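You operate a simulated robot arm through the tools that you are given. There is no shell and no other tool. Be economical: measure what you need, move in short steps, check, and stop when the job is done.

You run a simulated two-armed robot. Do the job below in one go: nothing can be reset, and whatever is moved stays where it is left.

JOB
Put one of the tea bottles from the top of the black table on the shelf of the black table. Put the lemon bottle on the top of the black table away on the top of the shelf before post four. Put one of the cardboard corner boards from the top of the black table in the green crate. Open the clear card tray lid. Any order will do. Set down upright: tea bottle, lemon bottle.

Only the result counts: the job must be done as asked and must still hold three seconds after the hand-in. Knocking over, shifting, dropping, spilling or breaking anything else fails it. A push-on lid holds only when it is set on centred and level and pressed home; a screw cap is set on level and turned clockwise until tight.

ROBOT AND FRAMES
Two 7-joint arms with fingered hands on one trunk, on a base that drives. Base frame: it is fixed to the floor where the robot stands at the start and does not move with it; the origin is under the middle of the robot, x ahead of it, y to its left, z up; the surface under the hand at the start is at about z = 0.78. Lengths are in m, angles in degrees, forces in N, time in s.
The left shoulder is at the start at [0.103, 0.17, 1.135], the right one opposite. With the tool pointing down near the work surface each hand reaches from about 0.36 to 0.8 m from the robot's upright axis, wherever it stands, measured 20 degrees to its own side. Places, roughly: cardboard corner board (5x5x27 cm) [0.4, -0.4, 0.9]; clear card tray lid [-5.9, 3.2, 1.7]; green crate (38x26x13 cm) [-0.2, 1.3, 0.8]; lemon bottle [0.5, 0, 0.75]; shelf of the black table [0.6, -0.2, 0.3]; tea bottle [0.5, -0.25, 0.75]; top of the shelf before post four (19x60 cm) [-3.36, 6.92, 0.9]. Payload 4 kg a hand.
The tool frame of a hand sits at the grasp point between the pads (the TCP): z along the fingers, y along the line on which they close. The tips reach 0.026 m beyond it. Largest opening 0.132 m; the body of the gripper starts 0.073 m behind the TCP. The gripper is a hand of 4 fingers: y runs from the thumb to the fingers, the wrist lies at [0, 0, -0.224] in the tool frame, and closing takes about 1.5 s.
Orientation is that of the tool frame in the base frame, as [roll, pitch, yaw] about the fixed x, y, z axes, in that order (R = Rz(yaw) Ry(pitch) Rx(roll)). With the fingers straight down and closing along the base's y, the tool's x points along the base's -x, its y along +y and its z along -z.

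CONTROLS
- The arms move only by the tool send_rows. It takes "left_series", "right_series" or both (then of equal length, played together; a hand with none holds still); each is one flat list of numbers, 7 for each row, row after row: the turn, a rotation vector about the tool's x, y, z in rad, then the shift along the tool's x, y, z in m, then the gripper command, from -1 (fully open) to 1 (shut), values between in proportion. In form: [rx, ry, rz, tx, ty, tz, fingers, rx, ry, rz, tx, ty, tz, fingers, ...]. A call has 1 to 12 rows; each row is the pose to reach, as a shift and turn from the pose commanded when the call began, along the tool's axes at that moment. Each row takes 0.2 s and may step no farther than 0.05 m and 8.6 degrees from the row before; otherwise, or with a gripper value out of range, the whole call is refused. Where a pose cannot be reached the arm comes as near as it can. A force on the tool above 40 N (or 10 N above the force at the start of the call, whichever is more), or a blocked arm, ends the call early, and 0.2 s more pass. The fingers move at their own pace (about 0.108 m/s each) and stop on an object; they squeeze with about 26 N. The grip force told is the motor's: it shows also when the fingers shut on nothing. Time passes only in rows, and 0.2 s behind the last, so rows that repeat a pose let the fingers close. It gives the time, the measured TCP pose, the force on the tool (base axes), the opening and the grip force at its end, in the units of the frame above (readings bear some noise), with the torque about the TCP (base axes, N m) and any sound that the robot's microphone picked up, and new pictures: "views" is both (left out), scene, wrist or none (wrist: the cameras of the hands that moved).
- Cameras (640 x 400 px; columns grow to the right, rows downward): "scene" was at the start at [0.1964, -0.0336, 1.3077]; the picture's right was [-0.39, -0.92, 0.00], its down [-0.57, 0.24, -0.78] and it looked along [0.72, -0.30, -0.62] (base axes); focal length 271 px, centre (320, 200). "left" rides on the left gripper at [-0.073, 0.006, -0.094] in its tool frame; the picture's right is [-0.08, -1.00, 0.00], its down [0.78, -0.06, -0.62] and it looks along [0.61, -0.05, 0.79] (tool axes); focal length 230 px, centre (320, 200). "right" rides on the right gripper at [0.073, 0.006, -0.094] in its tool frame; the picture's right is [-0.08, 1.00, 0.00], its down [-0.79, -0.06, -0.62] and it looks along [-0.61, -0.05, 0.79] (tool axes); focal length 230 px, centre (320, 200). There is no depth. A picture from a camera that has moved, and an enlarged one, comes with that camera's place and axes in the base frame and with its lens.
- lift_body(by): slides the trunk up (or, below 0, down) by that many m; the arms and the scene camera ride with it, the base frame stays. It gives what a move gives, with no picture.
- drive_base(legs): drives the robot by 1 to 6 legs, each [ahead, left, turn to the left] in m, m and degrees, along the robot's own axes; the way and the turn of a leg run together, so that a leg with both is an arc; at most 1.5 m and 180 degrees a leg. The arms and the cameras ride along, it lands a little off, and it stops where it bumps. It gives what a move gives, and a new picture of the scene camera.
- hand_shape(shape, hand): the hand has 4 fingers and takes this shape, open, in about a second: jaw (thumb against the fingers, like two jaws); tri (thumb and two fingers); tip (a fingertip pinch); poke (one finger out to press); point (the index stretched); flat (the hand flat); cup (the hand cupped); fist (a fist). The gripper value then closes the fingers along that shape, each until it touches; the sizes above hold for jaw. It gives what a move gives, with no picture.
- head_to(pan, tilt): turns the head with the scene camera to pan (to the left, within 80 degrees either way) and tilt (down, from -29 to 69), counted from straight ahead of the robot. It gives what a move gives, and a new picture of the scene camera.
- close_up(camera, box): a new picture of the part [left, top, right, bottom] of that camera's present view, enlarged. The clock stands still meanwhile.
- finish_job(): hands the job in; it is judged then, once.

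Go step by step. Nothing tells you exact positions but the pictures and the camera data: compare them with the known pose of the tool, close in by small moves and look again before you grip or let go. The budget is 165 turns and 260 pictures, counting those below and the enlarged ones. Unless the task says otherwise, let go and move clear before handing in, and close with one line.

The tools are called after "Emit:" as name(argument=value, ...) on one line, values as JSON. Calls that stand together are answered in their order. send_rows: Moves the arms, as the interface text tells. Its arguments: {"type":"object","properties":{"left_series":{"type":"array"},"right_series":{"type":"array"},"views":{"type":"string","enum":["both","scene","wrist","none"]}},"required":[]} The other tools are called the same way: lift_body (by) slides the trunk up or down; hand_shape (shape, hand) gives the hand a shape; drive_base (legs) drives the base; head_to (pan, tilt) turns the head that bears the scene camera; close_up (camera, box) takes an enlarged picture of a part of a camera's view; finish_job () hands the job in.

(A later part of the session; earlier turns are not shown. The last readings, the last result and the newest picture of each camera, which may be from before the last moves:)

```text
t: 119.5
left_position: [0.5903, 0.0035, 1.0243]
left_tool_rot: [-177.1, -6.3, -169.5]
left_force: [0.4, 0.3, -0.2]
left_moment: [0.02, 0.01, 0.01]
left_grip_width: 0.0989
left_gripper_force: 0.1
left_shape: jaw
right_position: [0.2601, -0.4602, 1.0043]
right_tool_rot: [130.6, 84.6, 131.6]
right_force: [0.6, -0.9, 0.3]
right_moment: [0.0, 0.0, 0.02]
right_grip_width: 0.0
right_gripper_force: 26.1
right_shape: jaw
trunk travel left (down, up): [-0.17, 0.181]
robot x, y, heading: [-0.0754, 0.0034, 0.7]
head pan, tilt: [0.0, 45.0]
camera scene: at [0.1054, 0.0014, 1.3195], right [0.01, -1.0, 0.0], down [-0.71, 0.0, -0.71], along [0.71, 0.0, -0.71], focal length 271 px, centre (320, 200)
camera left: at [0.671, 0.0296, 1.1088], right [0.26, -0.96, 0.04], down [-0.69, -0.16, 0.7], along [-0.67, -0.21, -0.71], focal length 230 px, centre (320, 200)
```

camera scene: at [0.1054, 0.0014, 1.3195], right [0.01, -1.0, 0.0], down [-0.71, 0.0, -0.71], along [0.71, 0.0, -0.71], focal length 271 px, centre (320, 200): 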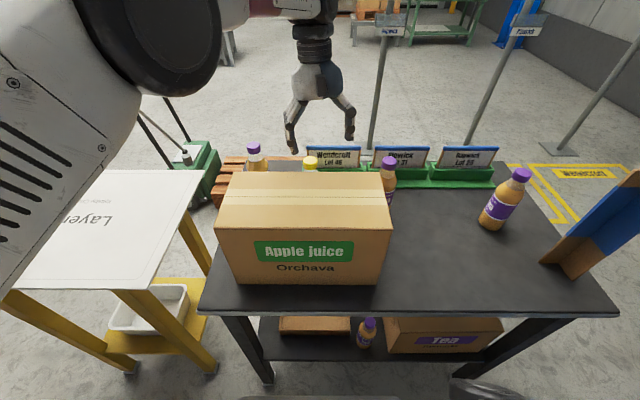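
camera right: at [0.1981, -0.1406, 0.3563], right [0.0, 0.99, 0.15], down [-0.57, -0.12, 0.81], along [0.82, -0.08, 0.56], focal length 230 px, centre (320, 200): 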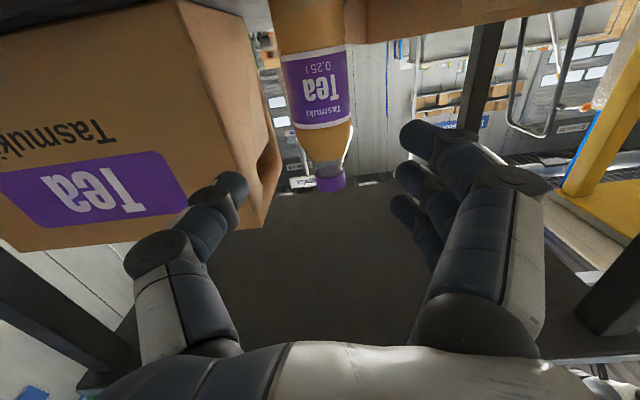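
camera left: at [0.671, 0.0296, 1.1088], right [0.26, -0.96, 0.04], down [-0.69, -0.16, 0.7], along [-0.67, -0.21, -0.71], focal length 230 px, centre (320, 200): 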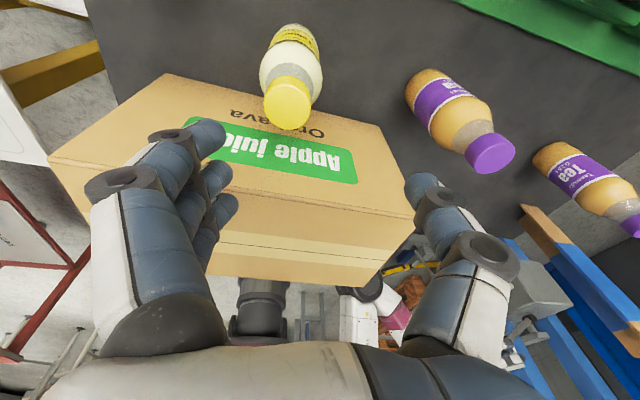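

Emit:
send_rows(left_series=[0, -0.05, 0.09, -0.008, 0.011, 0, -0.5, 0, -0.11, 0.18, -0.016, 0.021, 0, -0.5, 0, -0.11, 0.18, -0.016, 0.021, 0.02, -0.5, 0, -0.11, 0.18, -0.016, 0.021, 0.02, -0.5], views="both")

```text
t: 120.5
left_position: [0.6008, 0.0269, 1.0003]
left_tool_rot: [-176.6, 0.6, -179.4]
left_force: [-0.4, 0.0, 0.9]
left_moment: [0.02, 0.0, -0.03]
left_grip_width: 0.0991
left_gripper_force: 0.0
left_shape: jaw
right_position: [0.2585, -0.46, 1.005]
right_tool_rot: [130.6, 84.7, 131.7]
right_force: [-0.6, -0.3, 0.2]
right_moment: [-0.02, 0.01, 0.0]
right_grip_width: 0.0
right_gripper_force: 25.8
right_shape: jaw
trunk travel left (down, up): [-0.17, 0.181]
robot x, y, heading: [-0.0751, 0.0006, 0.5]
head pan, tilt: [0.0, 45.0]
camera scene: at [0.1052, 0.0015, 1.3196], right [0.01, -1.0, 0.0], down [-0.71, 0.0, -0.71], along [0.71, 0.0, -0.71], focal length 271 px, centre (320, 200)
camera left: at [0.6741, 0.0394, 1.0942], right [0.09, -0.99, 0.06], down [-0.79, -0.03, 0.61], along [-0.61, -0.1, -0.79], focal length 230 px, centre (320, 200)
```

scene: 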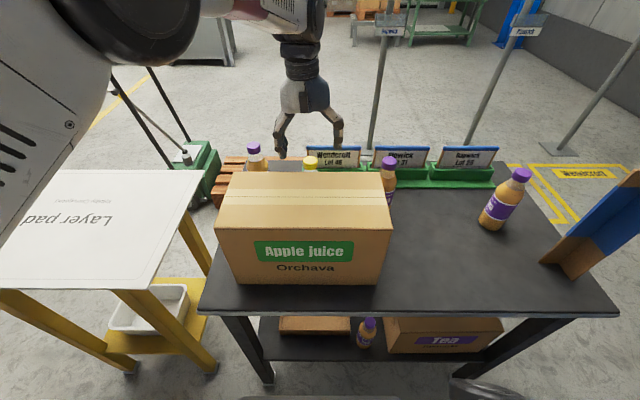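
left: 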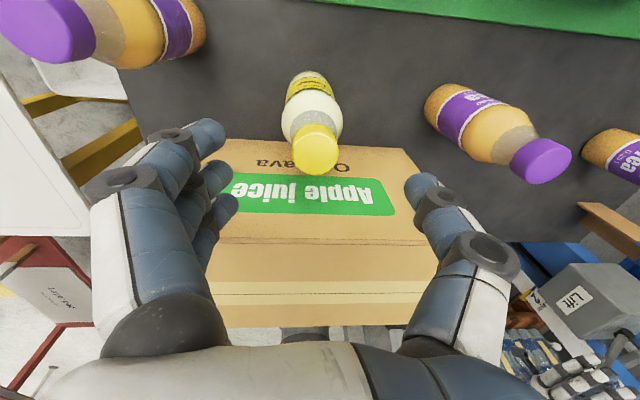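

Cap sits exactly below the grasp point. I descend to cap height and close.

Emit:
send_rows(left_series=[0.0, 0, 0, 0, 0, 0.03, -0.5, 0, 0, 0, 0, 0, 0.06, -0.5, 0, 0, 0, 0.002, 0, 0.088, -0.5, 0, 0, 0, 0.002, 0, 0.088, -0.5], views="wrist")

```text
t: 121.5
left_position: [0.6082, 0.0343, 0.9217]
left_tool_rot: [-175.5, 0.9, -177.6]
left_force: [0.5, 0.4, 0.1]
left_moment: [0.0, 0.0, -0.01]
left_grip_width: 0.0992
left_gripper_force: 0.0
left_shape: jaw
right_position: [0.259, -0.4606, 1.0038]
right_tool_rot: [130.4, 84.8, 131.6]
right_force: [0.2, 1.0, -0.8]
right_moment: [-0.02, 0.01, 0.03]
right_grip_width: 0.0001
right_gripper_force: 25.8
right_shape: jaw
trunk travel left (down, up): [-0.17, 0.181]
robot x, y, heading: [-0.0766, -0.0016, 0.4]
head pan, tilt: [0.0, 45.0]
camera left: at [0.6799, 0.0499, 1.0165], right [0.12, -0.99, 0.08], down [-0.79, -0.05, 0.61], along [-0.6, -0.13, -0.79], focal length 230 px, centre (320, 200)
```

left: 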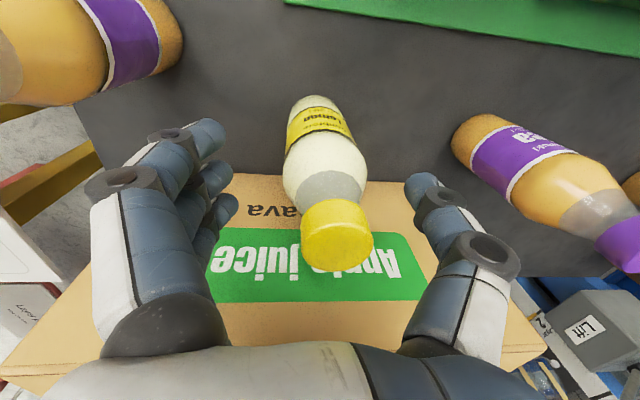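

Emit:
send_rows(left_series=[0, 0, 0, 0.003, -0.004, 0.005, -0.5, 0, 0, 0, 0.005, -0.008, 0.01, -0.4, 0, 0, 0, 0.005, -0.008, 0.01, 0, 0, 0, 0, 0.005, -0.008, 0.01, 0.3, 0, 0, 0, 0.005, -0.008, 0.01, 0.6, 0, 0, 0, 0.005, -0.008, 0.01, 1, 0, 0, 0, 0.005, -0.008, 0.01, 1, 0, 0, 0, 0.005, -0.008, 0.01, 1], views="both")

```text
t: 123.3
left_position: [0.6053, 0.0348, 0.9108]
left_tool_rot: [-175.3, 0.8, -176.5]
left_force: [5.4, -2.1, 15.7]
left_moment: [-0.21, 0.0, 0.04]
left_grip_width: 0.0392
left_gripper_force: 26.4
left_shape: jaw
right_position: [0.2581, -0.4601, 1.0054]
right_tool_rot: [129.8, 84.7, 131.0]
right_force: [-0.4, -0.1, 0.3]
right_moment: [0.04, -0.03, -0.03]
right_grip_width: 0.0
right_gripper_force: 25.8
right_shape: jaw
trunk travel left (down, up): [-0.17, 0.181]
robot x, y, heading: [-0.0769, -0.0005, 0.5]
head pan, tilt: [0.0, 45.0]
camera scene: at [0.1042, 0.0011, 1.3199], right [0.01, -1.0, 0.0], down [-0.71, 0.0, -0.71], along [0.71, 0.0, -0.71], focal length 271 px, centre (320, 200)
camera left: at [0.6783, 0.0544, 1.0045], right [0.14, -0.99, 0.08], down [-0.79, -0.06, 0.61], along [-0.6, -0.15, -0.79], focal length 230 px, centre (320, 200)
```

scene: 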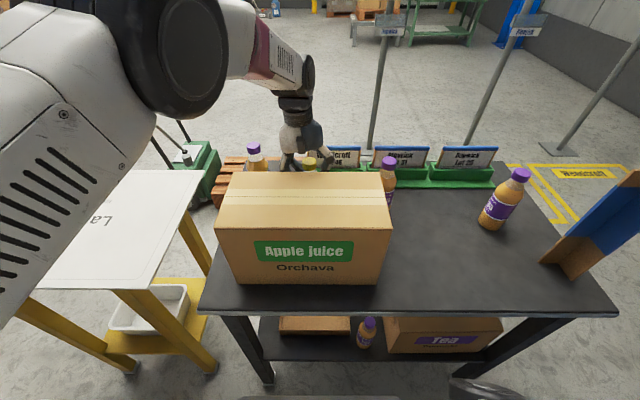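
left: 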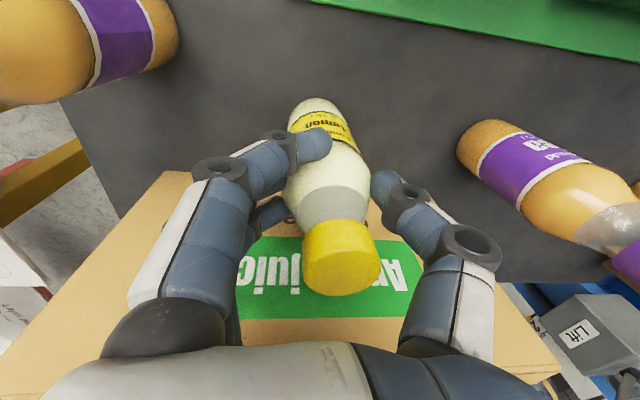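

Gripped around neck and shoulder. I lift a little and check.

Emit:
send_rows(left_series=[0, 0, 0, 0, 0, -0.015, 1, 0, 0, 0, 0, 0, -0.03, 1, 0, 0, 0, 0, 0, -0.06, 1, 0, 0, 0, 0, 0, -0.09, 1, 0, 0, 0, 0, 0, -0.09, 1], views="both")

```text
t: 124.5
left_position: [0.6026, 0.0421, 0.9932]
left_tool_rot: [-175.2, 0.0, -176.8]
left_force: [0.3, 0.1, -3.3]
left_moment: [0.03, -0.02, 0.01]
left_grip_width: 0.0384
left_gripper_force: 26.3
left_shape: jaw
right_position: [0.2591, -0.4607, 1.0056]
right_tool_rot: [131.0, 84.6, 132.0]
right_force: [-0.1, 0.1, -0.9]
right_moment: [-0.02, -0.01, -0.01]
right_grip_width: 0.0
right_gripper_force: 25.5
right_shape: jaw
trunk travel left (down, up): [-0.17, 0.181]
robot x, y, heading: [-0.0776, 0.004, 0.6]
head pan, tilt: [0.0, 45.0]
camera scene: at [0.1061, 0.0014, 1.3193], right [0.01, -1.0, 0.0], down [-0.71, 0.0, -0.71], along [0.71, 0.0, -0.71], focal length 271 px, centre (320, 200)
camera left: at [0.6769, 0.0603, 1.086], right [0.13, -0.99, 0.08], down [-0.78, -0.05, 0.62], along [-0.61, -0.15, -0.78], focal length 230 px, centre (320, 200)
```

scene: 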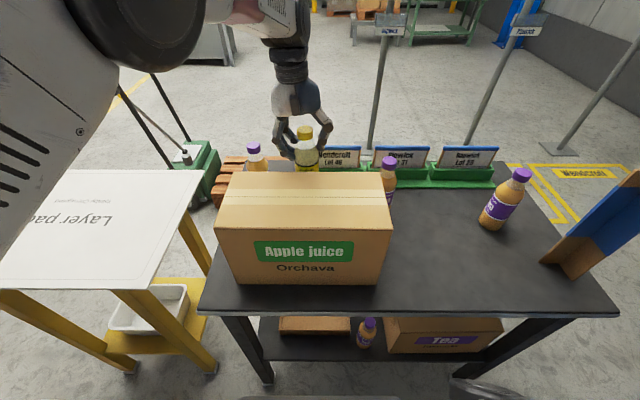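
left: 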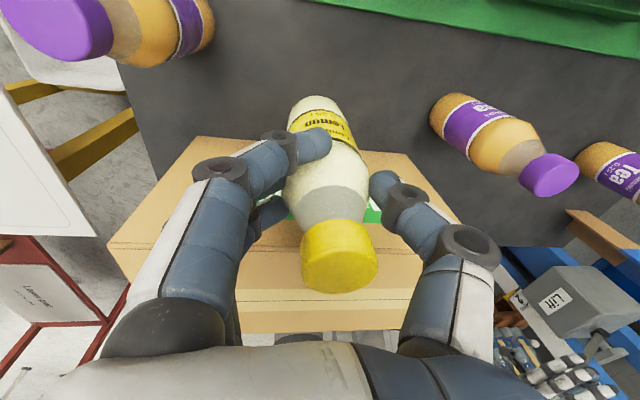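

Lemon bottle held. I raise the trunk to clear the carton and back out.

Emit:
lift_body(by=0.18)

Emit:
send_rows(left_series=[0, 0, 0, 0, 0, -0.02, 1, 0, 0, 0, 0, 0, -0.04, 1], views="both")

```text
t: 126.5
left_position: [0.6014, 0.0338, 1.1783]
left_tool_rot: [-176.0, 0.7, -177.6]
left_force: [0.8, -0.1, -2.5]
left_moment: [-0.01, 0.0, -0.01]
left_grip_width: 0.0384
left_gripper_force: 25.8
left_shape: jaw
right_position: [0.2583, -0.4609, 1.1847]
right_tool_rot: [130.9, 84.5, 132.0]
right_force: [0.1, -0.2, 0.3]
right_moment: [-0.02, -0.01, -0.01]
right_grip_width: 0.0
right_gripper_force: 26.3
right_shape: jaw
trunk travel left (down, up): [-0.35, 0.001]
robot x, y, heading: [-0.0781, 0.0006, 0.5]
head pan, tilt: [0.0, 45.0]
```

```text
t: 127.1
left_position: [0.5969, 0.033, 1.2091]
left_tool_rot: [-176.3, 0.0, -178.1]
left_force: [1.0, 0.5, -2.9]
left_moment: [0.03, -0.02, -0.01]
left_grip_width: 0.0385
left_gripper_force: 26.4
left_shape: jaw
right_position: [0.2584, -0.4584, 1.1842]
right_tool_rot: [130.5, 84.7, 131.6]
right_force: [-0.2, 0.2, 0.7]
right_moment: [0.0, 0.01, 0.0]
right_grip_width: 0.0002
right_gripper_force: 26.4
right_shape: jaw
trunk travel left (down, up): [-0.35, 0.001]
robot x, y, heading: [-0.0776, 0.0031, 0.4]
head pan, tilt: [0.0, 45.0]
camera scene: at [0.0473, 0.0009, 1.502], right [0.01, -1.0, 0.0], down [-0.71, 0.0, -0.71], along [0.71, 0.0, -0.71], focal length 271 px, centre (320, 200)
camera left: at [0.6697, 0.0479, 1.3022], right [0.11, -0.99, 0.07], down [-0.79, -0.05, 0.62], along [-0.61, -0.12, -0.78], focal length 230 px, centre (320, 200)
```

scene: 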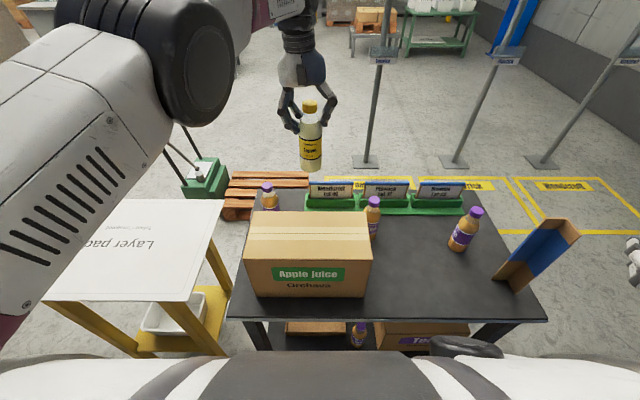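
left: 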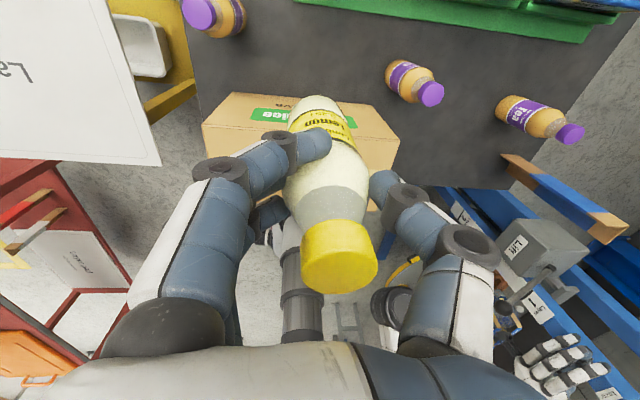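

The bottle is clear of everything. I back out and look toward the left for the route.

Emit:
drive_base(legs=[[-0.65, 0, 0], [0, 0, 90]])

Emit:
head_to(pan=45, tilt=20)

```text
t: 134.6
left_position: [-0.7601, 0.6655, 1.214]
left_tool_rot: [-176.1, 0.5, -87.8]
left_force: [-0.1, -0.3, -2.6]
left_moment: [0.05, 0.03, -0.02]
left_grip_width: 0.038
left_gripper_force: 25.8
left_shape: jaw
right_position: [-0.2674, 0.3309, 1.1852]
right_tool_rot: [130.9, 84.6, -137.9]
right_force: [-0.5, -0.1, -0.1]
right_moment: [-0.02, 0.03, -0.01]
right_grip_width: 0.0
right_gripper_force: 26.1
right_shape: jaw
trunk travel left (down, up): [-0.35, 0.001]
robot x, y, heading: [-0.7247, -0.0056, 90.6]
head pan, tilt: [0.0, 45.0]
camera scene: at [-0.7265, 0.1152, 1.5019], right [1.0, 0.01, 0.0], down [0.01, -0.71, -0.71], along [-0.01, 0.71, -0.71], focal length 271 px, centre (320, 200)
```

scene: 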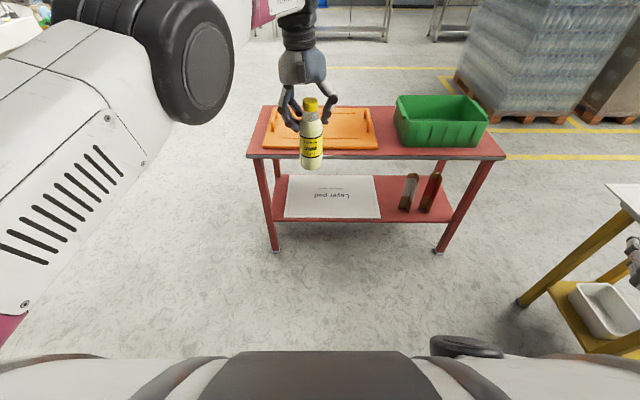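

```text
t: 135.7
left_position: [-0.7639, 0.6667, 1.2134]
left_tool_rot: [-176.1, 0.5, -87.6]
left_force: [0.3, 0.4, -2.2]
left_moment: [0.04, 0.06, 0.01]
left_grip_width: 0.0382
left_gripper_force: 25.6
left_shape: jaw
right_position: [-0.2681, 0.3313, 1.185]
right_tool_rot: [130.8, 84.6, -137.9]
right_force: [-0.7, 1.3, -0.1]
right_moment: [0.04, 0.03, -0.04]
right_grip_width: 0.0
right_gripper_force: 25.7
right_shape: jaw
trunk travel left (down, up): [-0.35, 0.001]
robot x, y, heading: [-0.7286, -0.0083, 90.6]
head pan, tilt: [45.0, 20.0]
camera scene: at [-0.792, 0.099, 1.5405], right [0.7, 0.71, 0.0], down [0.24, -0.24, -0.94], along [-0.67, 0.66, -0.34], focal length 271 px, centre (320, 200)
```

scene: 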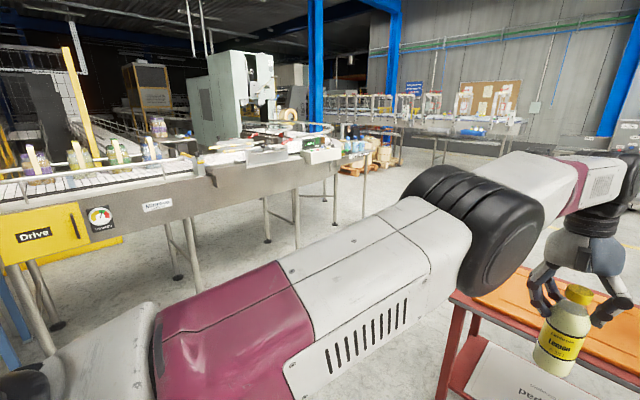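

The corridor between the red table (x≥-1.1) and the Line 2 conveyor (x≤-2.7) is free. I strafe to x≈-1.8 and drive ahead.

Emit:
drive_base(legs=[[0, 1.1, 0], [1.5, 0, 0], [1.3, 0, 0]])

Emit:
head_to(pan=20, tilt=12)

```text
t: 158.8
left_position: [-2.1019, 3.4164, 1.2144]
left_tool_rot: [-176.0, 0.5, -83.8]
left_force: [-0.7, 0.3, -2.8]
left_moment: [0.02, 0.03, 0.01]
left_grip_width: 0.0383
left_gripper_force: 25.6
left_shape: jaw
right_position: [-1.5838, 3.114, 1.1846]
right_tool_rot: [130.6, 84.6, -134.0]
right_force: [0.8, -0.3, 0.2]
right_moment: [0.0, -0.02, 0.01]
right_grip_width: 0.0001
right_gripper_force: 26.4
right_shape: jaw
trunk travel left (down, up): [-0.35, 0.001]
robot x, y, heading: [-2.0175, 2.7511, 94.8]
head pan, tilt: [45.0, 20.0]
camera scene: at [-2.0907, 2.8469, 1.5406], right [0.65, 0.76, 0.0], down [0.26, -0.22, -0.94], along [-0.72, 0.61, -0.34], focal length 271 px, centre (320, 200)
```

scene: 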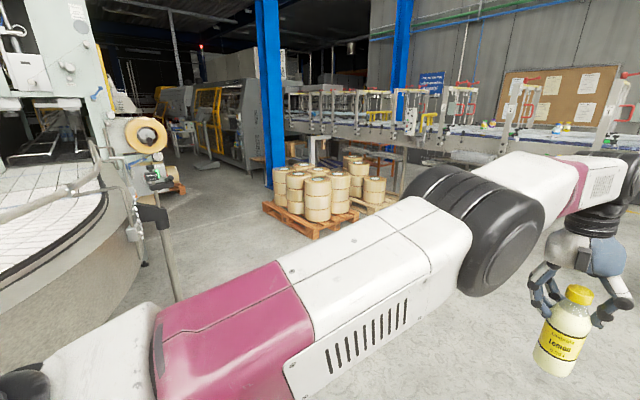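

```text
t: 159.6
left_position: [-2.103, 3.4153, 1.2125]
left_tool_rot: [-176.0, 0.5, -83.6]
left_force: [-0.1, -0.8, -2.8]
left_moment: [0.02, 0.03, -0.01]
left_grip_width: 0.0382
left_gripper_force: 26.5
left_shape: jaw
right_position: [-1.5839, 3.1138, 1.1838]
right_tool_rot: [130.8, 84.6, -134.0]
right_force: [-0.5, -0.1, -0.4]
right_moment: [0.0, 0.02, -0.01]
right_grip_width: 0.0
right_gripper_force: 25.6
right_shape: jaw
trunk travel left (down, up): [-0.35, 0.001]
robot x, y, heading: [-2.0174, 2.7455, 94.6]
head pan, tilt: [20.0, 12.0]
camera scene: at [-2.0587, 2.8711, 1.5536], right [0.91, 0.42, 0.0], down [0.09, -0.19, -0.98], along [-0.41, 0.89, -0.21], focal length 271 px, centre (320, 200)
```

scene: 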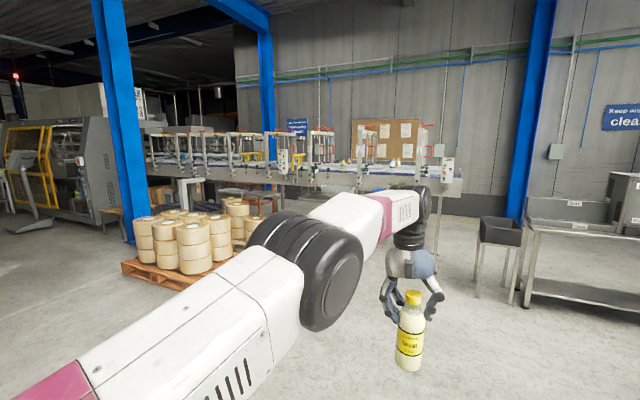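

Emit:
close_up(camera="scene", box=[130, 90, 480, 230])

```text
1.83 times, centred on (305, 160) of scene
camera zoom: at [-2.0587, 2.8711, 1.5536], right [0.91, 0.42, 0.0], down [0.09, -0.19, -0.98], along [-0.41, 0.89, -0.21], focal length 495 px, centre (347, 273)
```

zoom: 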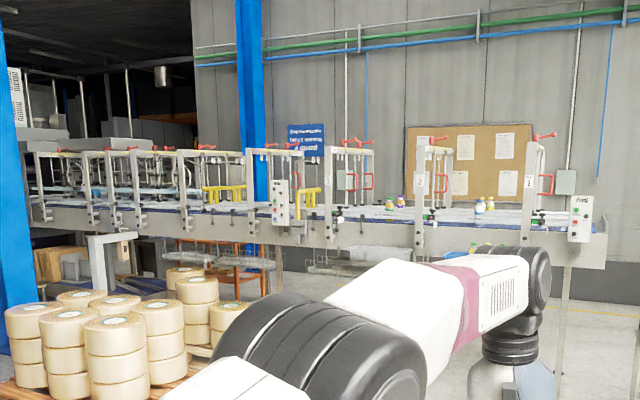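

The numbered line runs along the back wall at y≈7; the target is in front of it. I drive closer to (-3.1, 5.6).

Emit:
drive_base(legs=[[0, 0, -4.7], [1.35, 0.5, 0], [1.35, 0.58, 0]])

Emit:
head_to(pan=8, tilt=25)

```text
t: 173.4
left_position: [-3.0554, 6.0687, 1.2129]
left_tool_rot: [-175.6, -0.4, -89.6]
left_force: [2.9, -8.8, -2.0]
left_moment: [0.86, 0.31, -0.28]
left_grip_width: 0.0378
left_gripper_force: 25.8
left_shape: jaw
right_position: [-2.5697, 5.7211, 1.1853]
right_tool_rot: [129.6, 84.7, -140.8]
right_force: [0.0, -0.1, 0.1]
right_moment: [0.0, 0.01, 0.04]
right_grip_width: 0.0002
right_gripper_force: 26.2
right_shape: jaw
trunk travel left (down, up): [-0.35, 0.001]
robot x, y, heading: [-3.0355, 5.4006, 88.7]
head pan, tilt: [20.0, 12.0]
stopped in leg 3: the force on the tool passed its limit at 63 N (the readings are from after the stop); the commanded pose is now the measured one
camera scene: at [-3.067, 5.5251, 1.5538], right [0.95, 0.32, 0.0], down [0.07, -0.2, -0.98], along [-0.32, 0.93, -0.21], focal length 271 px, centre (320, 200)
```

scene: 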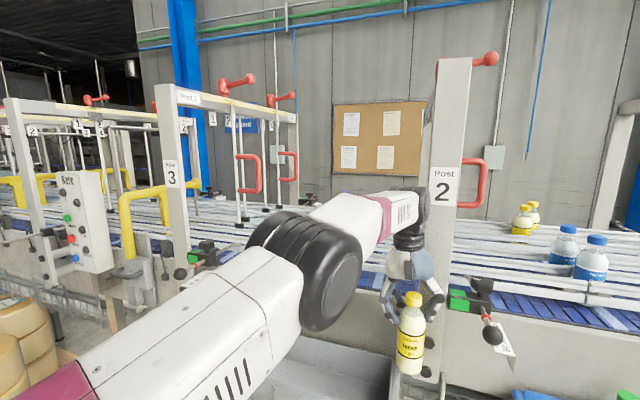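

```text
t: 174.2
left_position: [-3.0559, 6.0675, 1.2129]
left_tool_rot: [-175.7, -0.3, -89.6]
left_force: [4.4, -10.7, -3.3]
left_moment: [1.04, 0.38, -0.37]
left_grip_width: 0.0379
left_gripper_force: 26.1
left_shape: jaw
right_position: [-2.5694, 5.7206, 1.184]
right_tool_rot: [129.5, 84.7, -140.9]
right_force: [0.2, -0.8, -0.8]
right_moment: [-0.04, -0.01, 0.01]
right_grip_width: 0.0
right_gripper_force: 26.2
right_shape: jaw
trunk travel left (down, up): [-0.35, 0.001]
robot x, y, heading: [-3.0405, 5.3959, 88.8]
head pan, tilt: [8.0, 25.0]
camera scene: at [-3.048, 5.5285, 1.5327], right [0.99, 0.12, 0.0], down [0.05, -0.42, -0.91], along [-0.11, 0.9, -0.42], focal length 271 px, centre (320, 200)
```

scene: 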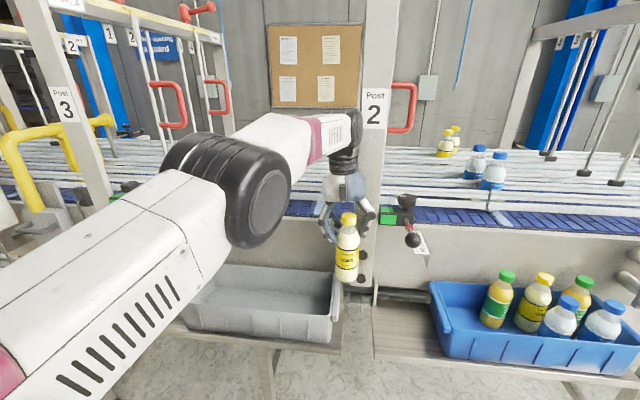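

I bumped the line near Post 2 slightly; posts run 2, 3, ... to the left. I back off and get an overview.

Emit:
drive_base(legs=[[-0.5, 0, 0]])

Emit:
head_to(pan=30, tilt=20)

Emit:
head_to(pan=-20, tilt=25)

```text
t: 177.1
left_position: [-3.0639, 5.5658, 1.2125]
left_tool_rot: [-175.6, -0.4, -90.0]
left_force: [-0.3, 0.4, -2.6]
left_moment: [0.01, 0.05, -0.01]
left_grip_width: 0.0382
left_gripper_force: 26.5
left_shape: jaw
right_position: [-2.5791, 5.215, 1.185]
right_tool_rot: [130.3, 84.7, -140.4]
right_force: [0.5, 0.0, -0.4]
right_moment: [0.01, 0.03, 0.0]
right_grip_width: 0.0002
right_gripper_force: 25.8
right_shape: jaw
trunk travel left (down, up): [-0.35, 0.001]
robot x, y, heading: [-3.051, 4.8937, 88.6]
head pan, tilt: [8.0, 25.0]
camera scene: at [-3.0591, 5.0261, 1.5325], right [0.99, 0.12, 0.0], down [0.05, -0.42, -0.91], along [-0.1, 0.9, -0.42], focal length 271 px, centre (320, 200)
```

scene: 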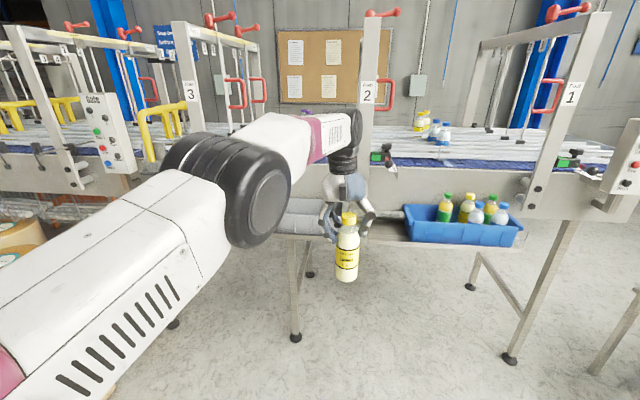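

```text
t: 178.0
left_position: [-3.0632, 5.5664, 1.2119]
left_tool_rot: [-175.6, -0.4, -89.8]
left_force: [-0.8, -0.1, -1.7]
left_moment: [0.02, 0.0, 0.01]
left_grip_width: 0.0381
left_gripper_force: 26.0
left_shape: jaw
right_position: [-2.579, 5.2155, 1.1861]
right_tool_rot: [130.4, 84.6, -140.2]
right_force: [-0.1, -0.5, 0.0]
right_moment: [-0.02, 0.02, -0.01]
right_grip_width: 0.0
right_gripper_force: 25.8
right_shape: jaw
trunk travel left (down, up): [-0.35, 0.001]
robot x, y, heading: [-3.0502, 4.8974, 88.7]
head pan, tilt: [30.0, 20.0]
camera scene: at [-3.093, 5.0169, 1.5406], right [0.88, 0.48, 0.0], down [0.16, -0.3, -0.94], along [-0.45, 0.83, -0.34], focal length 271 px, centre (320, 200)
```

scene: 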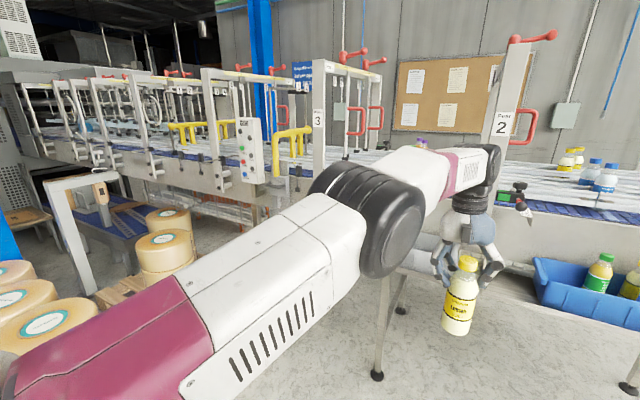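

```text
t: 179.2
left_position: [-3.0641, 5.5669, 1.2112]
left_tool_rot: [-175.7, -0.3, -89.9]
left_force: [-0.4, -0.5, -2.1]
left_moment: [0.0, 0.01, -0.02]
left_grip_width: 0.0378
left_gripper_force: 25.5
left_shape: jaw
right_position: [-2.581, 5.2157, 1.1846]
right_tool_rot: [130.6, 84.7, -140.2]
right_force: [0.3, -0.2, 0.4]
right_moment: [0.02, 0.0, -0.01]
right_grip_width: 0.0
right_gripper_force: 25.9
right_shape: jaw
trunk travel left (down, up): [-0.35, 0.001]
robot x, y, heading: [-3.0511, 4.8958, 88.9]
head pan, tilt: [-20.0, 25.0]
camera scene: at [-3.015, 5.021, 1.5325], right [0.93, -0.36, 0.0], down [-0.15, -0.39, -0.91], along [0.33, 0.84, -0.42], focal length 271 px, centre (320, 200)
```

scene: 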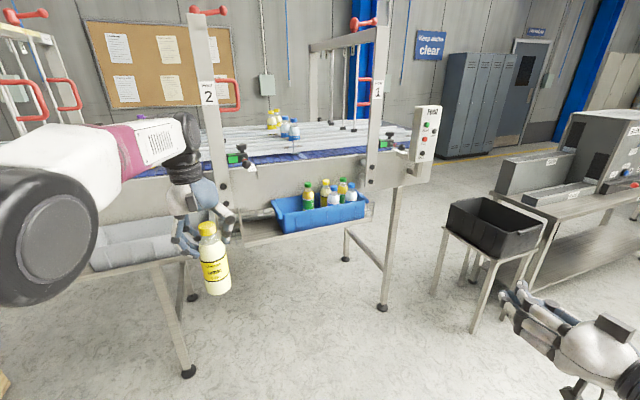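

The given spot (y≈6.92) is behind this line (line spans y≈6.2–6.85), so the post-four shelf is on its far side. I look for a way round the right end.

Emit:
drive_base(legs=[[-0.3, -1.3, 0]])

Emit:
head_to(pan=-25, tilt=20)

```text
t: 190.7
left_position: [-1.7741, 5.2195, 1.2114]
left_tool_rot: [-175.6, -0.4, -91.0]
left_force: [-0.2, 0.3, -2.2]
left_moment: [0.08, 0.01, -0.01]
left_grip_width: 0.0381
left_gripper_force: 25.9
left_shape: jaw
right_position: [-1.2974, 4.8589, 1.1833]
right_tool_rot: [130.4, 84.7, -141.4]
right_force: [0.3, 0.1, 0.4]
right_moment: [-0.01, 0.02, 0.0]
right_grip_width: 0.0
right_gripper_force: 25.6
right_shape: jaw
trunk travel left (down, up): [-0.35, 0.001]
robot x, y, heading: [-1.7733, 4.5502, 87.4]
head pan, tilt: [-20.0, 25.0]
camera scene: at [-1.7358, 4.6737, 1.5325], right [0.92, -0.38, 0.0], down [-0.16, -0.39, -0.91], along [0.35, 0.84, -0.42], focal length 271 px, centre (320, 200)
```

scene: 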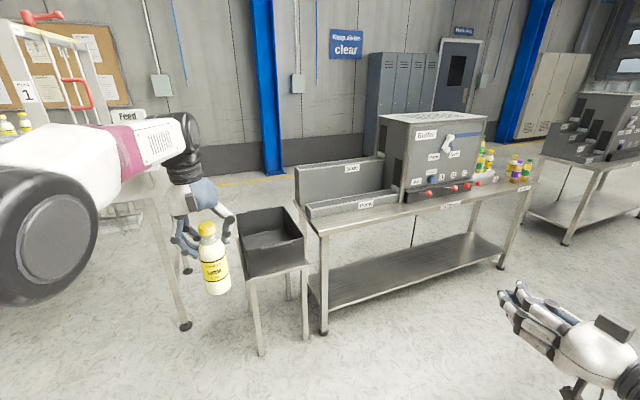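

```text
t: 191.3
left_position: [-1.7743, 5.2196, 1.2108]
left_tool_rot: [-175.6, -0.4, -90.9]
left_force: [0.2, 0.4, -2.0]
left_moment: [-0.01, -0.01, -0.03]
left_grip_width: 0.038
left_gripper_force: 26.1
left_shape: jaw
right_position: [-1.2979, 4.8591, 1.1842]
right_tool_rot: [130.5, 84.6, -141.4]
right_force: [-0.1, -0.5, -0.5]
right_moment: [0.01, 0.01, 0.02]
right_grip_width: 0.0003
right_gripper_force: 26.0
right_shape: jaw
trunk travel left (down, up): [-0.35, 0.001]
robot x, y, heading: [-1.7732, 4.5487, 87.3]
head pan, tilt: [-25.0, 20.0]
camera scene: at [-1.7282, 4.6713, 1.5405], right [0.89, -0.46, 0.0], down [-0.16, -0.3, -0.94], along [0.43, 0.83, -0.34], focal length 271 px, centre (320, 200)
```

scene: 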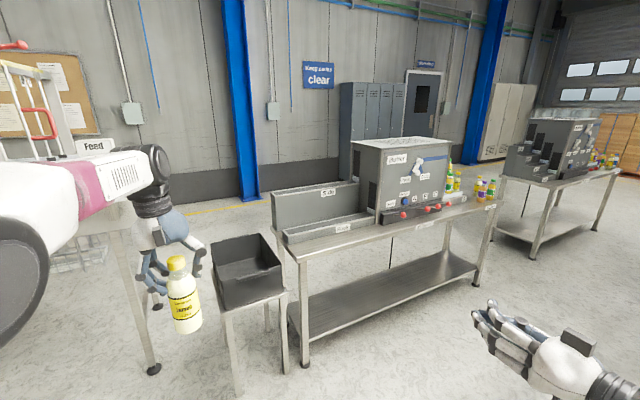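

There's a ~0.9 m gap between the two stainless tables (x≈0.45–1.4). I tuck the right hand inward, then strafe over there and check.

Emit:
send_rows(right_series=[0, 0, 0, 0, 0.04, 0, 1, 0, 0, 0, 0, 0.08, 0, 1, 0, 0, 0, 0, 0.12, 0, 1, 0, 0, 0, 0, 0.16, 0, 1, 0, 0, 0, 0, 0.18, 0, 1], views="none")

Emit:
drive_base(legs=[[0, 0, 3], [0, -1.35, 0], [0, -1.35, 0]])

Emit:
head_to(pan=0, tilt=30)

```text
t: 192.7
left_position: [-1.7741, 5.2204, 1.2112]
left_tool_rot: [-175.6, -0.4, -90.9]
left_force: [-0.5, 0.3, -3.3]
left_moment: [0.03, -0.02, -0.01]
left_grip_width: 0.0379
left_gripper_force: 25.6
left_shape: jaw
right_position: [-1.3178, 4.8706, 1.1546]
right_tool_rot: [177.1, 86.4, -97.6]
right_force: [-0.6, 1.3, -0.3]
right_moment: [-0.03, -0.01, 0.0]
right_grip_width: 0.0
right_gripper_force: 26.6
right_shape: jaw
right hand out of reach, approached as far as the arm can: row 1, 2, 3, 4, 5
trunk travel left (down, up): [-0.35, 0.001]
robot x, y, heading: [-1.7783, 4.5507, 87.2]
head pan, tilt: [-25.0, 20.0]
stopped in row 5 (right hand): the arm was blocked; the commanded pose is now the measured one
```

```text
t: 216.8
left_position: [0.8701, 5.2747, 1.2118]
left_tool_rot: [-175.6, -0.4, -86.6]
left_force: [-0.4, -0.3, -2.6]
left_moment: [0.05, 0.03, 0.01]
left_grip_width: 0.038
left_gripper_force: 26.2
left_shape: jaw
right_position: [1.3496, 4.9614, 1.1552]
right_tool_rot: [176.6, 86.3, -93.9]
right_force: [-0.7, 0.3, 0.5]
right_moment: [-0.01, 0.02, 0.0]
right_grip_width: 0.0
right_gripper_force: 26.1
right_shape: jaw
trunk travel left (down, up): [-0.35, 0.001]
robot x, y, heading: [0.9189, 4.6048, 91.7]
head pan, tilt: [-25.0, 20.0]
camera scene: at [0.9566, 4.7306, 1.5406], right [0.92, -0.4, 0.0], down [-0.14, -0.31, -0.94], along [0.37, 0.86, -0.34], focal length 271 px, centre (320, 200)
```

scene: 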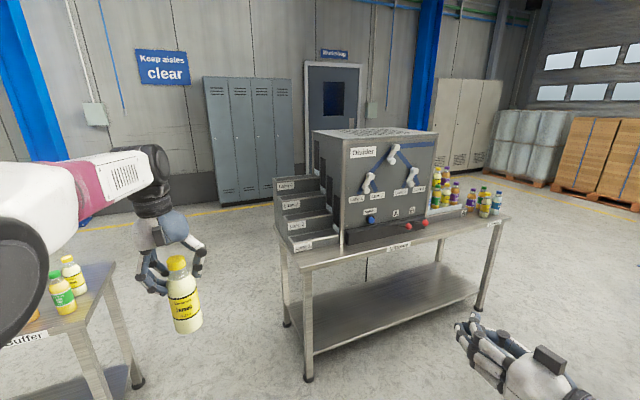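

```text
t: 217.7
left_position: [0.8693, 5.2737, 1.2121]
left_tool_rot: [-175.7, -0.5, -86.7]
left_force: [0.1, -0.2, -2.4]
left_moment: [0.03, 0.02, 0.01]
left_grip_width: 0.0382
left_gripper_force: 26.0
left_shape: jaw
right_position: [1.3504, 4.9616, 1.1559]
right_tool_rot: [177.7, 86.3, -92.7]
right_force: [-0.4, -0.1, -0.1]
right_moment: [-0.02, -0.01, 0.01]
right_grip_width: 0.0003
right_gripper_force: 26.0
right_shape: jaw
trunk travel left (down, up): [-0.35, 0.001]
robot x, y, heading: [0.919, 4.6023, 91.8]
head pan, tilt: [0.0, 30.0]
camera scene: at [0.9171, 4.7354, 1.5246], right [1.0, 0.03, 0.0], down [0.01, -0.5, -0.87], along [-0.03, 0.87, -0.5], focal length 271 px, centre (320, 200)
```

scene: 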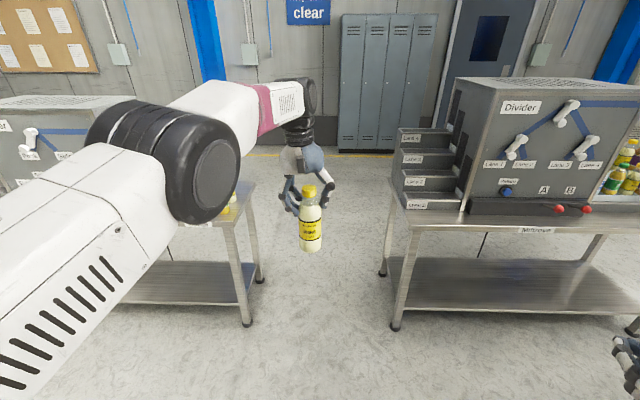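

Emit:
head_to(pan=-60, tilt=45)

```text
t: 219.0
left_position: [0.8708, 5.2731, 1.2123]
left_tool_rot: [-175.6, -0.4, -86.7]
left_force: [0.0, 0.4, -2.7]
left_moment: [-0.01, 0.01, 0.0]
left_grip_width: 0.0378
left_gripper_force: 26.1
left_shape: jaw
right_position: [1.3502, 4.9599, 1.155]
right_tool_rot: [177.6, 86.4, -92.7]
right_force: [0.0, -0.7, 0.4]
right_moment: [-0.02, -0.04, 0.02]
right_grip_width: 0.0001
right_gripper_force: 25.7
right_shape: jaw
trunk travel left (down, up): [-0.35, 0.001]
robot x, y, heading: [0.9185, 4.604, 91.8]
head pan, tilt: [-60.0, 45.0]
camera scene: at [0.9888, 4.6879, 1.5019], right [0.53, -0.85, 0.0], down [-0.6, -0.37, -0.71], along [0.6, 0.37, -0.71], focal length 271 px, centre (320, 200)
```

scene: 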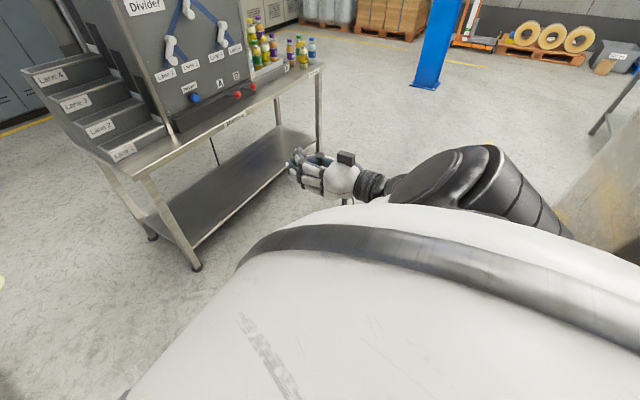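

The right elbow sticks out too far for that gap. Right of the second table (x>2.9) there's wide open space, so I'll go around that way: ahead a bit, turn right, then check.

Emit:
drive_base(legs=[[0.42, 0, 0], [0, 0, -90]])

Emit:
head_to(pan=0, tilt=30)

```text
t: 225.4
left_position: [1.5764, 5.0581, 1.2116]
left_tool_rot: [-175.5, -0.4, -178.1]
left_force: [0.3, -0.5, -3.2]
left_moment: [0.0, -0.01, 0.01]
left_grip_width: 0.0378
left_gripper_force: 26.5
left_shape: jaw
right_position: [1.2502, 4.5846, 1.1571]
right_tool_rot: [177.5, 86.3, 175.7]
right_force: [0.3, 0.0, 0.1]
right_moment: [-0.03, 0.0, 0.0]
right_grip_width: 0.0
right_gripper_force: 26.0
right_shape: jaw
trunk travel left (down, up): [-0.35, 0.001]
robot x, y, heading: [0.9069, 5.0243, 0.5]
head pan, tilt: [-60.0, 45.0]
camera scene: at [0.9886, 4.9531, 1.5019], right [-0.86, -0.51, 0.0], down [-0.36, 0.61, -0.71], along [0.36, -0.61, -0.71], focal length 271 px, centre (320, 200)
```

scene: 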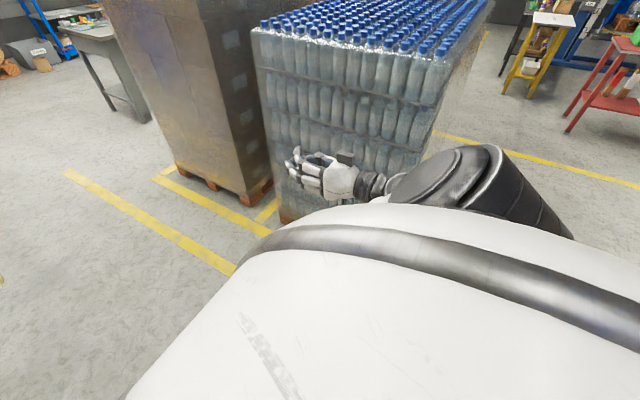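

```text
t: 226.7
left_position: [1.5759, 5.0585, 1.2117]
left_tool_rot: [-175.6, -0.4, -178.1]
left_force: [-1.2, 0.4, -2.8]
left_moment: [0.04, -0.04, -0.03]
left_grip_width: 0.0378
left_gripper_force: 25.6
left_shape: jaw
right_position: [1.2501, 4.5838, 1.1555]
right_tool_rot: [178.1, 86.4, 176.2]
right_force: [0.5, -0.8, -0.5]
right_moment: [-0.01, 0.01, 0.0]
right_grip_width: 0.0002
right_gripper_force: 25.9
right_shape: jaw
trunk travel left (down, up): [-0.35, 0.001]
robot x, y, heading: [0.908, 5.0217, 0.3]
head pan, tilt: [0.0, 30.0]
camera scene: at [1.0379, 5.0239, 1.5245], right [0.01, -1.0, 0.0], down [-0.5, 0.0, -0.87], along [0.87, 0.0, -0.5], focal length 271 px, centre (320, 200)
```

scene: 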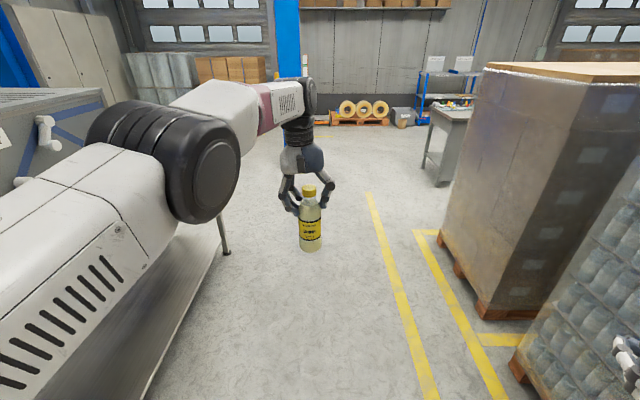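

Clear way ahead. I drive along the aisle, past the second table, and turn toward +y.

Emit:
drive_base(legs=[[1.35, 0, 0], [1.25, 0, 0], [0, 0, 90]])

Emit:
head_to(pan=20, tilt=25)

```text
t: 243.2
left_position: [3.4027, 5.7611, 1.2113]
left_tool_rot: [-175.5, -0.4, -84.2]
left_force: [0.2, 0.4, -2.8]
left_moment: [0.02, 0.03, -0.04]
left_grip_width: 0.0374
left_gripper_force: 26.3
left_shape: jaw
right_position: [3.8965, 5.4694, 1.1555]
right_tool_rot: [177.9, 86.3, -90.0]
right_force: [0.0, 0.8, -0.2]
right_moment: [0.0, 0.03, 0.0]
right_grip_width: 0.0002
right_gripper_force: 26.2
right_shape: jaw
trunk travel left (down, up): [-0.35, 0.001]
robot x, y, heading: [3.4825, 5.0951, 94.5]
head pan, tilt: [0.0, 30.0]
camera scene: at [3.4739, 5.2249, 1.5245], right [1.0, 0.07, 0.0], down [0.04, -0.5, -0.87], along [-0.06, 0.86, -0.5], focal length 271 px, centre (320, 200)
```

scene: 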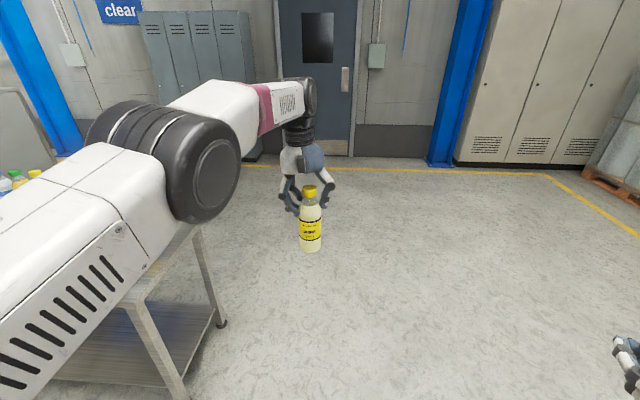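

```text
t: 244.0
left_position: [3.4033, 5.7606, 1.212]
left_tool_rot: [-175.6, -0.5, -84.2]
left_force: [0.9, 0.1, -3.9]
left_moment: [0.02, 0.01, -0.01]
left_grip_width: 0.0374
left_gripper_force: 25.8
left_shape: jaw
right_position: [3.8979, 5.4683, 1.1569]
right_tool_rot: [178.5, 86.3, -89.4]
right_force: [-0.5, 0.5, 0.8]
right_moment: [0.01, -0.02, -0.04]
right_grip_width: 0.0
right_gripper_force: 25.6
right_shape: jaw
trunk travel left (down, up): [-0.35, 0.001]
robot x, y, heading: [3.4825, 5.0905, 94.4]
head pan, tilt: [20.0, 25.0]
camera scene: at [3.4431, 5.2188, 1.5325], right [0.91, 0.41, 0.0], down [0.17, -0.39, -0.91], along [-0.37, 0.83, -0.42], focal length 271 px, centre (320, 200)
```

scene: 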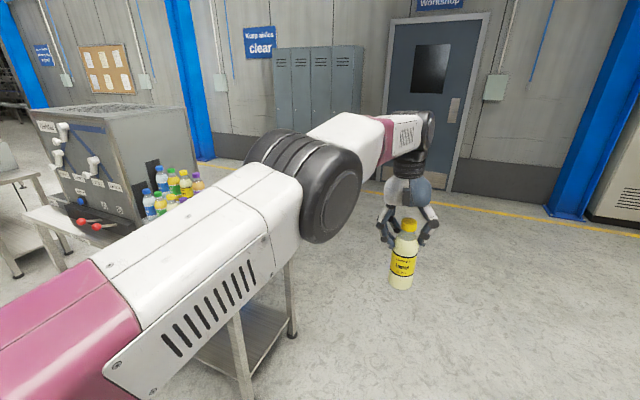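

Clear. I straighten, drive up behind the tables, and turn left to face along the rear aisle.

Emit:
drive_base(legs=[[0, 0, -4.5], [1.3, 0, 0], [1.2, 0, 0], [0, 0, 90]])

Emit:
head_to(pan=0, tilt=20)

```text
t: 260.6
left_position: [2.8622, 7.5878, 1.2111]
left_tool_rot: [-175.7, -0.4, -0.2]
left_force: [-0.7, -0.4, -1.9]
left_moment: [0.0, 0.04, 0.01]
left_grip_width: 0.0369
left_gripper_force: 25.9
left_shape: jaw
right_position: [3.2068, 8.0471, 1.1552]
right_tool_rot: [178.2, 86.2, -5.8]
right_force: [1.0, 0.1, -0.9]
right_moment: [-0.01, -0.02, 0.0]
right_grip_width: 0.0
right_gripper_force: 25.7
right_shape: jaw
trunk travel left (down, up): [-0.35, 0.001]
robot x, y, heading: [3.5332, 7.5935, 177.9]
head pan, tilt: [20.0, 25.0]
camera scene: at [3.4068, 7.5669, 1.5325], right [-0.31, 0.95, 0.0], down [0.4, 0.13, -0.91], along [-0.86, -0.28, -0.42], focal length 271 px, centre (320, 200)
```

scene: 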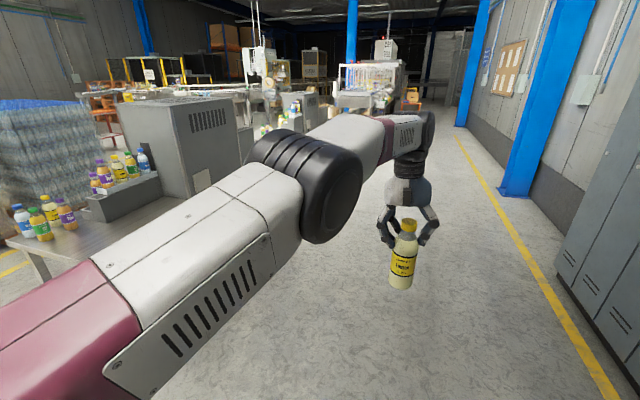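

```text
t: 261.4
left_position: [2.862, 7.5879, 1.211]
left_tool_rot: [-175.6, -0.4, -0.4]
left_force: [-0.1, -0.8, -2.3]
left_moment: [-0.01, 0.04, -0.01]
left_grip_width: 0.0367
left_gripper_force: 25.8
left_shape: jaw
right_position: [3.2057, 8.0482, 1.1559]
right_tool_rot: [178.7, 86.3, -5.5]
right_force: [-0.4, -0.2, 0.6]
right_moment: [-0.02, 0.01, -0.01]
right_grip_width: 0.0
right_gripper_force: 25.9
right_shape: jaw
trunk travel left (down, up): [-0.35, 0.001]
robot x, y, heading: [3.5319, 7.5915, 177.8]
head pan, tilt: [0.0, 20.0]
camera scene: at [3.4013, 7.5986, 1.5406], right [0.03, 1.0, 0.0], down [0.34, -0.01, -0.94], along [-0.94, 0.03, -0.34], focal length 271 px, centre (320, 200)
```

scene: 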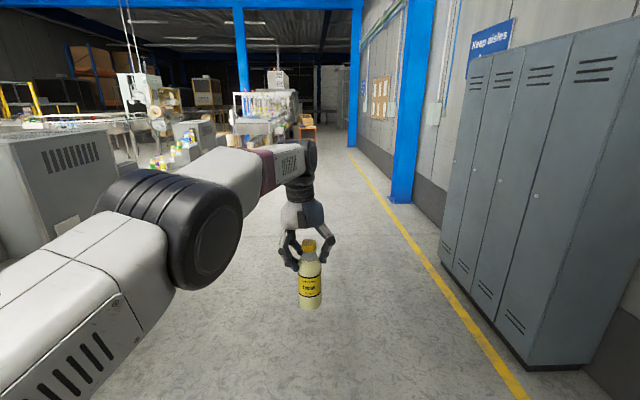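

The rear aisle is clear all the way to the line. I drive along it.

Emit:
drive_base(legs=[[1.4, 0, 0], [1.4, 0, 0], [1.4, 0, 0], [1.2, 0, 0]])

Emit:
head_to(pan=35, tilt=25)

```text
t: 287.2
left_position: [-2.5203, 7.8309, 1.2106]
left_tool_rot: [-175.6, -0.4, -0.9]
left_force: [-0.5, -0.4, -1.8]
left_moment: [-0.02, 0.08, 0.03]
left_grip_width: 0.0367
left_gripper_force: 26.3
left_shape: jaw
right_position: [-2.1699, 8.2877, 1.1564]
right_tool_rot: [178.3, 86.3, -6.5]
right_force: [-0.3, 0.3, -0.2]
right_moment: [-0.02, -0.01, -0.01]
right_grip_width: 0.0002
right_gripper_force: 26.5
right_shape: jaw
trunk travel left (down, up): [-0.35, 0.001]
robot x, y, heading: [-1.8481, 7.8317, 177.5]
head pan, tilt: [0.0, 20.0]
camera scene: at [-1.9809, 7.837, 1.5406], right [0.04, 1.0, 0.0], down [0.34, -0.01, -0.94], along [-0.94, 0.04, -0.34], focal length 271 px, centre (320, 200)
```

scene: 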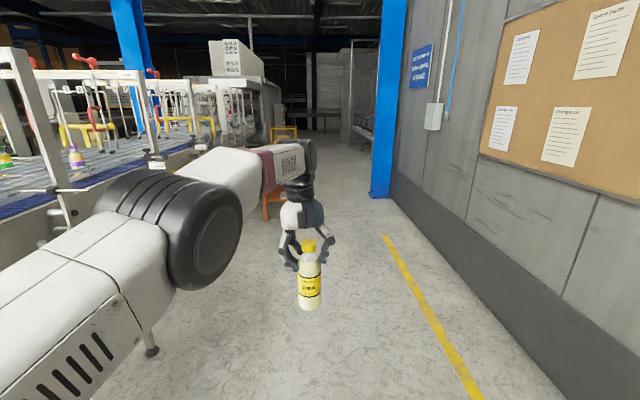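

```text
t: 288.2
left_position: [-2.5204, 7.8304, 1.2121]
left_tool_rot: [-175.5, -0.5, -0.9]
left_force: [0.2, 0.3, -2.5]
left_moment: [0.03, 0.05, 0.02]
left_grip_width: 0.0365
left_gripper_force: 25.8
left_shape: jaw
right_position: [-2.1725, 8.2867, 1.1566]
right_tool_rot: [178.7, 86.3, -6.0]
right_force: [-0.1, 0.2, -0.4]
right_moment: [0.0, 0.0, 0.02]
right_grip_width: 0.0
right_gripper_force: 26.3
right_shape: jaw
trunk travel left (down, up): [-0.35, 0.001]
robot x, y, heading: [-1.8461, 7.8321, 177.5]
head pan, tilt: [35.0, 25.0]
camera scene: at [-1.9654, 7.7835, 1.5325], right [-0.54, 0.84, 0.0], down [0.36, 0.23, -0.91], along [-0.76, -0.49, -0.42], focal length 271 px, centre (320, 200)
```

scene: 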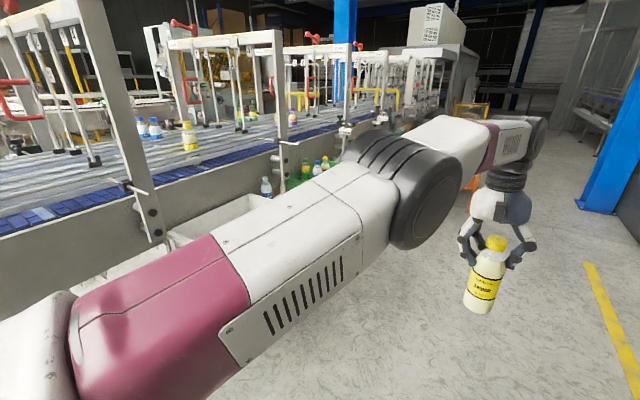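

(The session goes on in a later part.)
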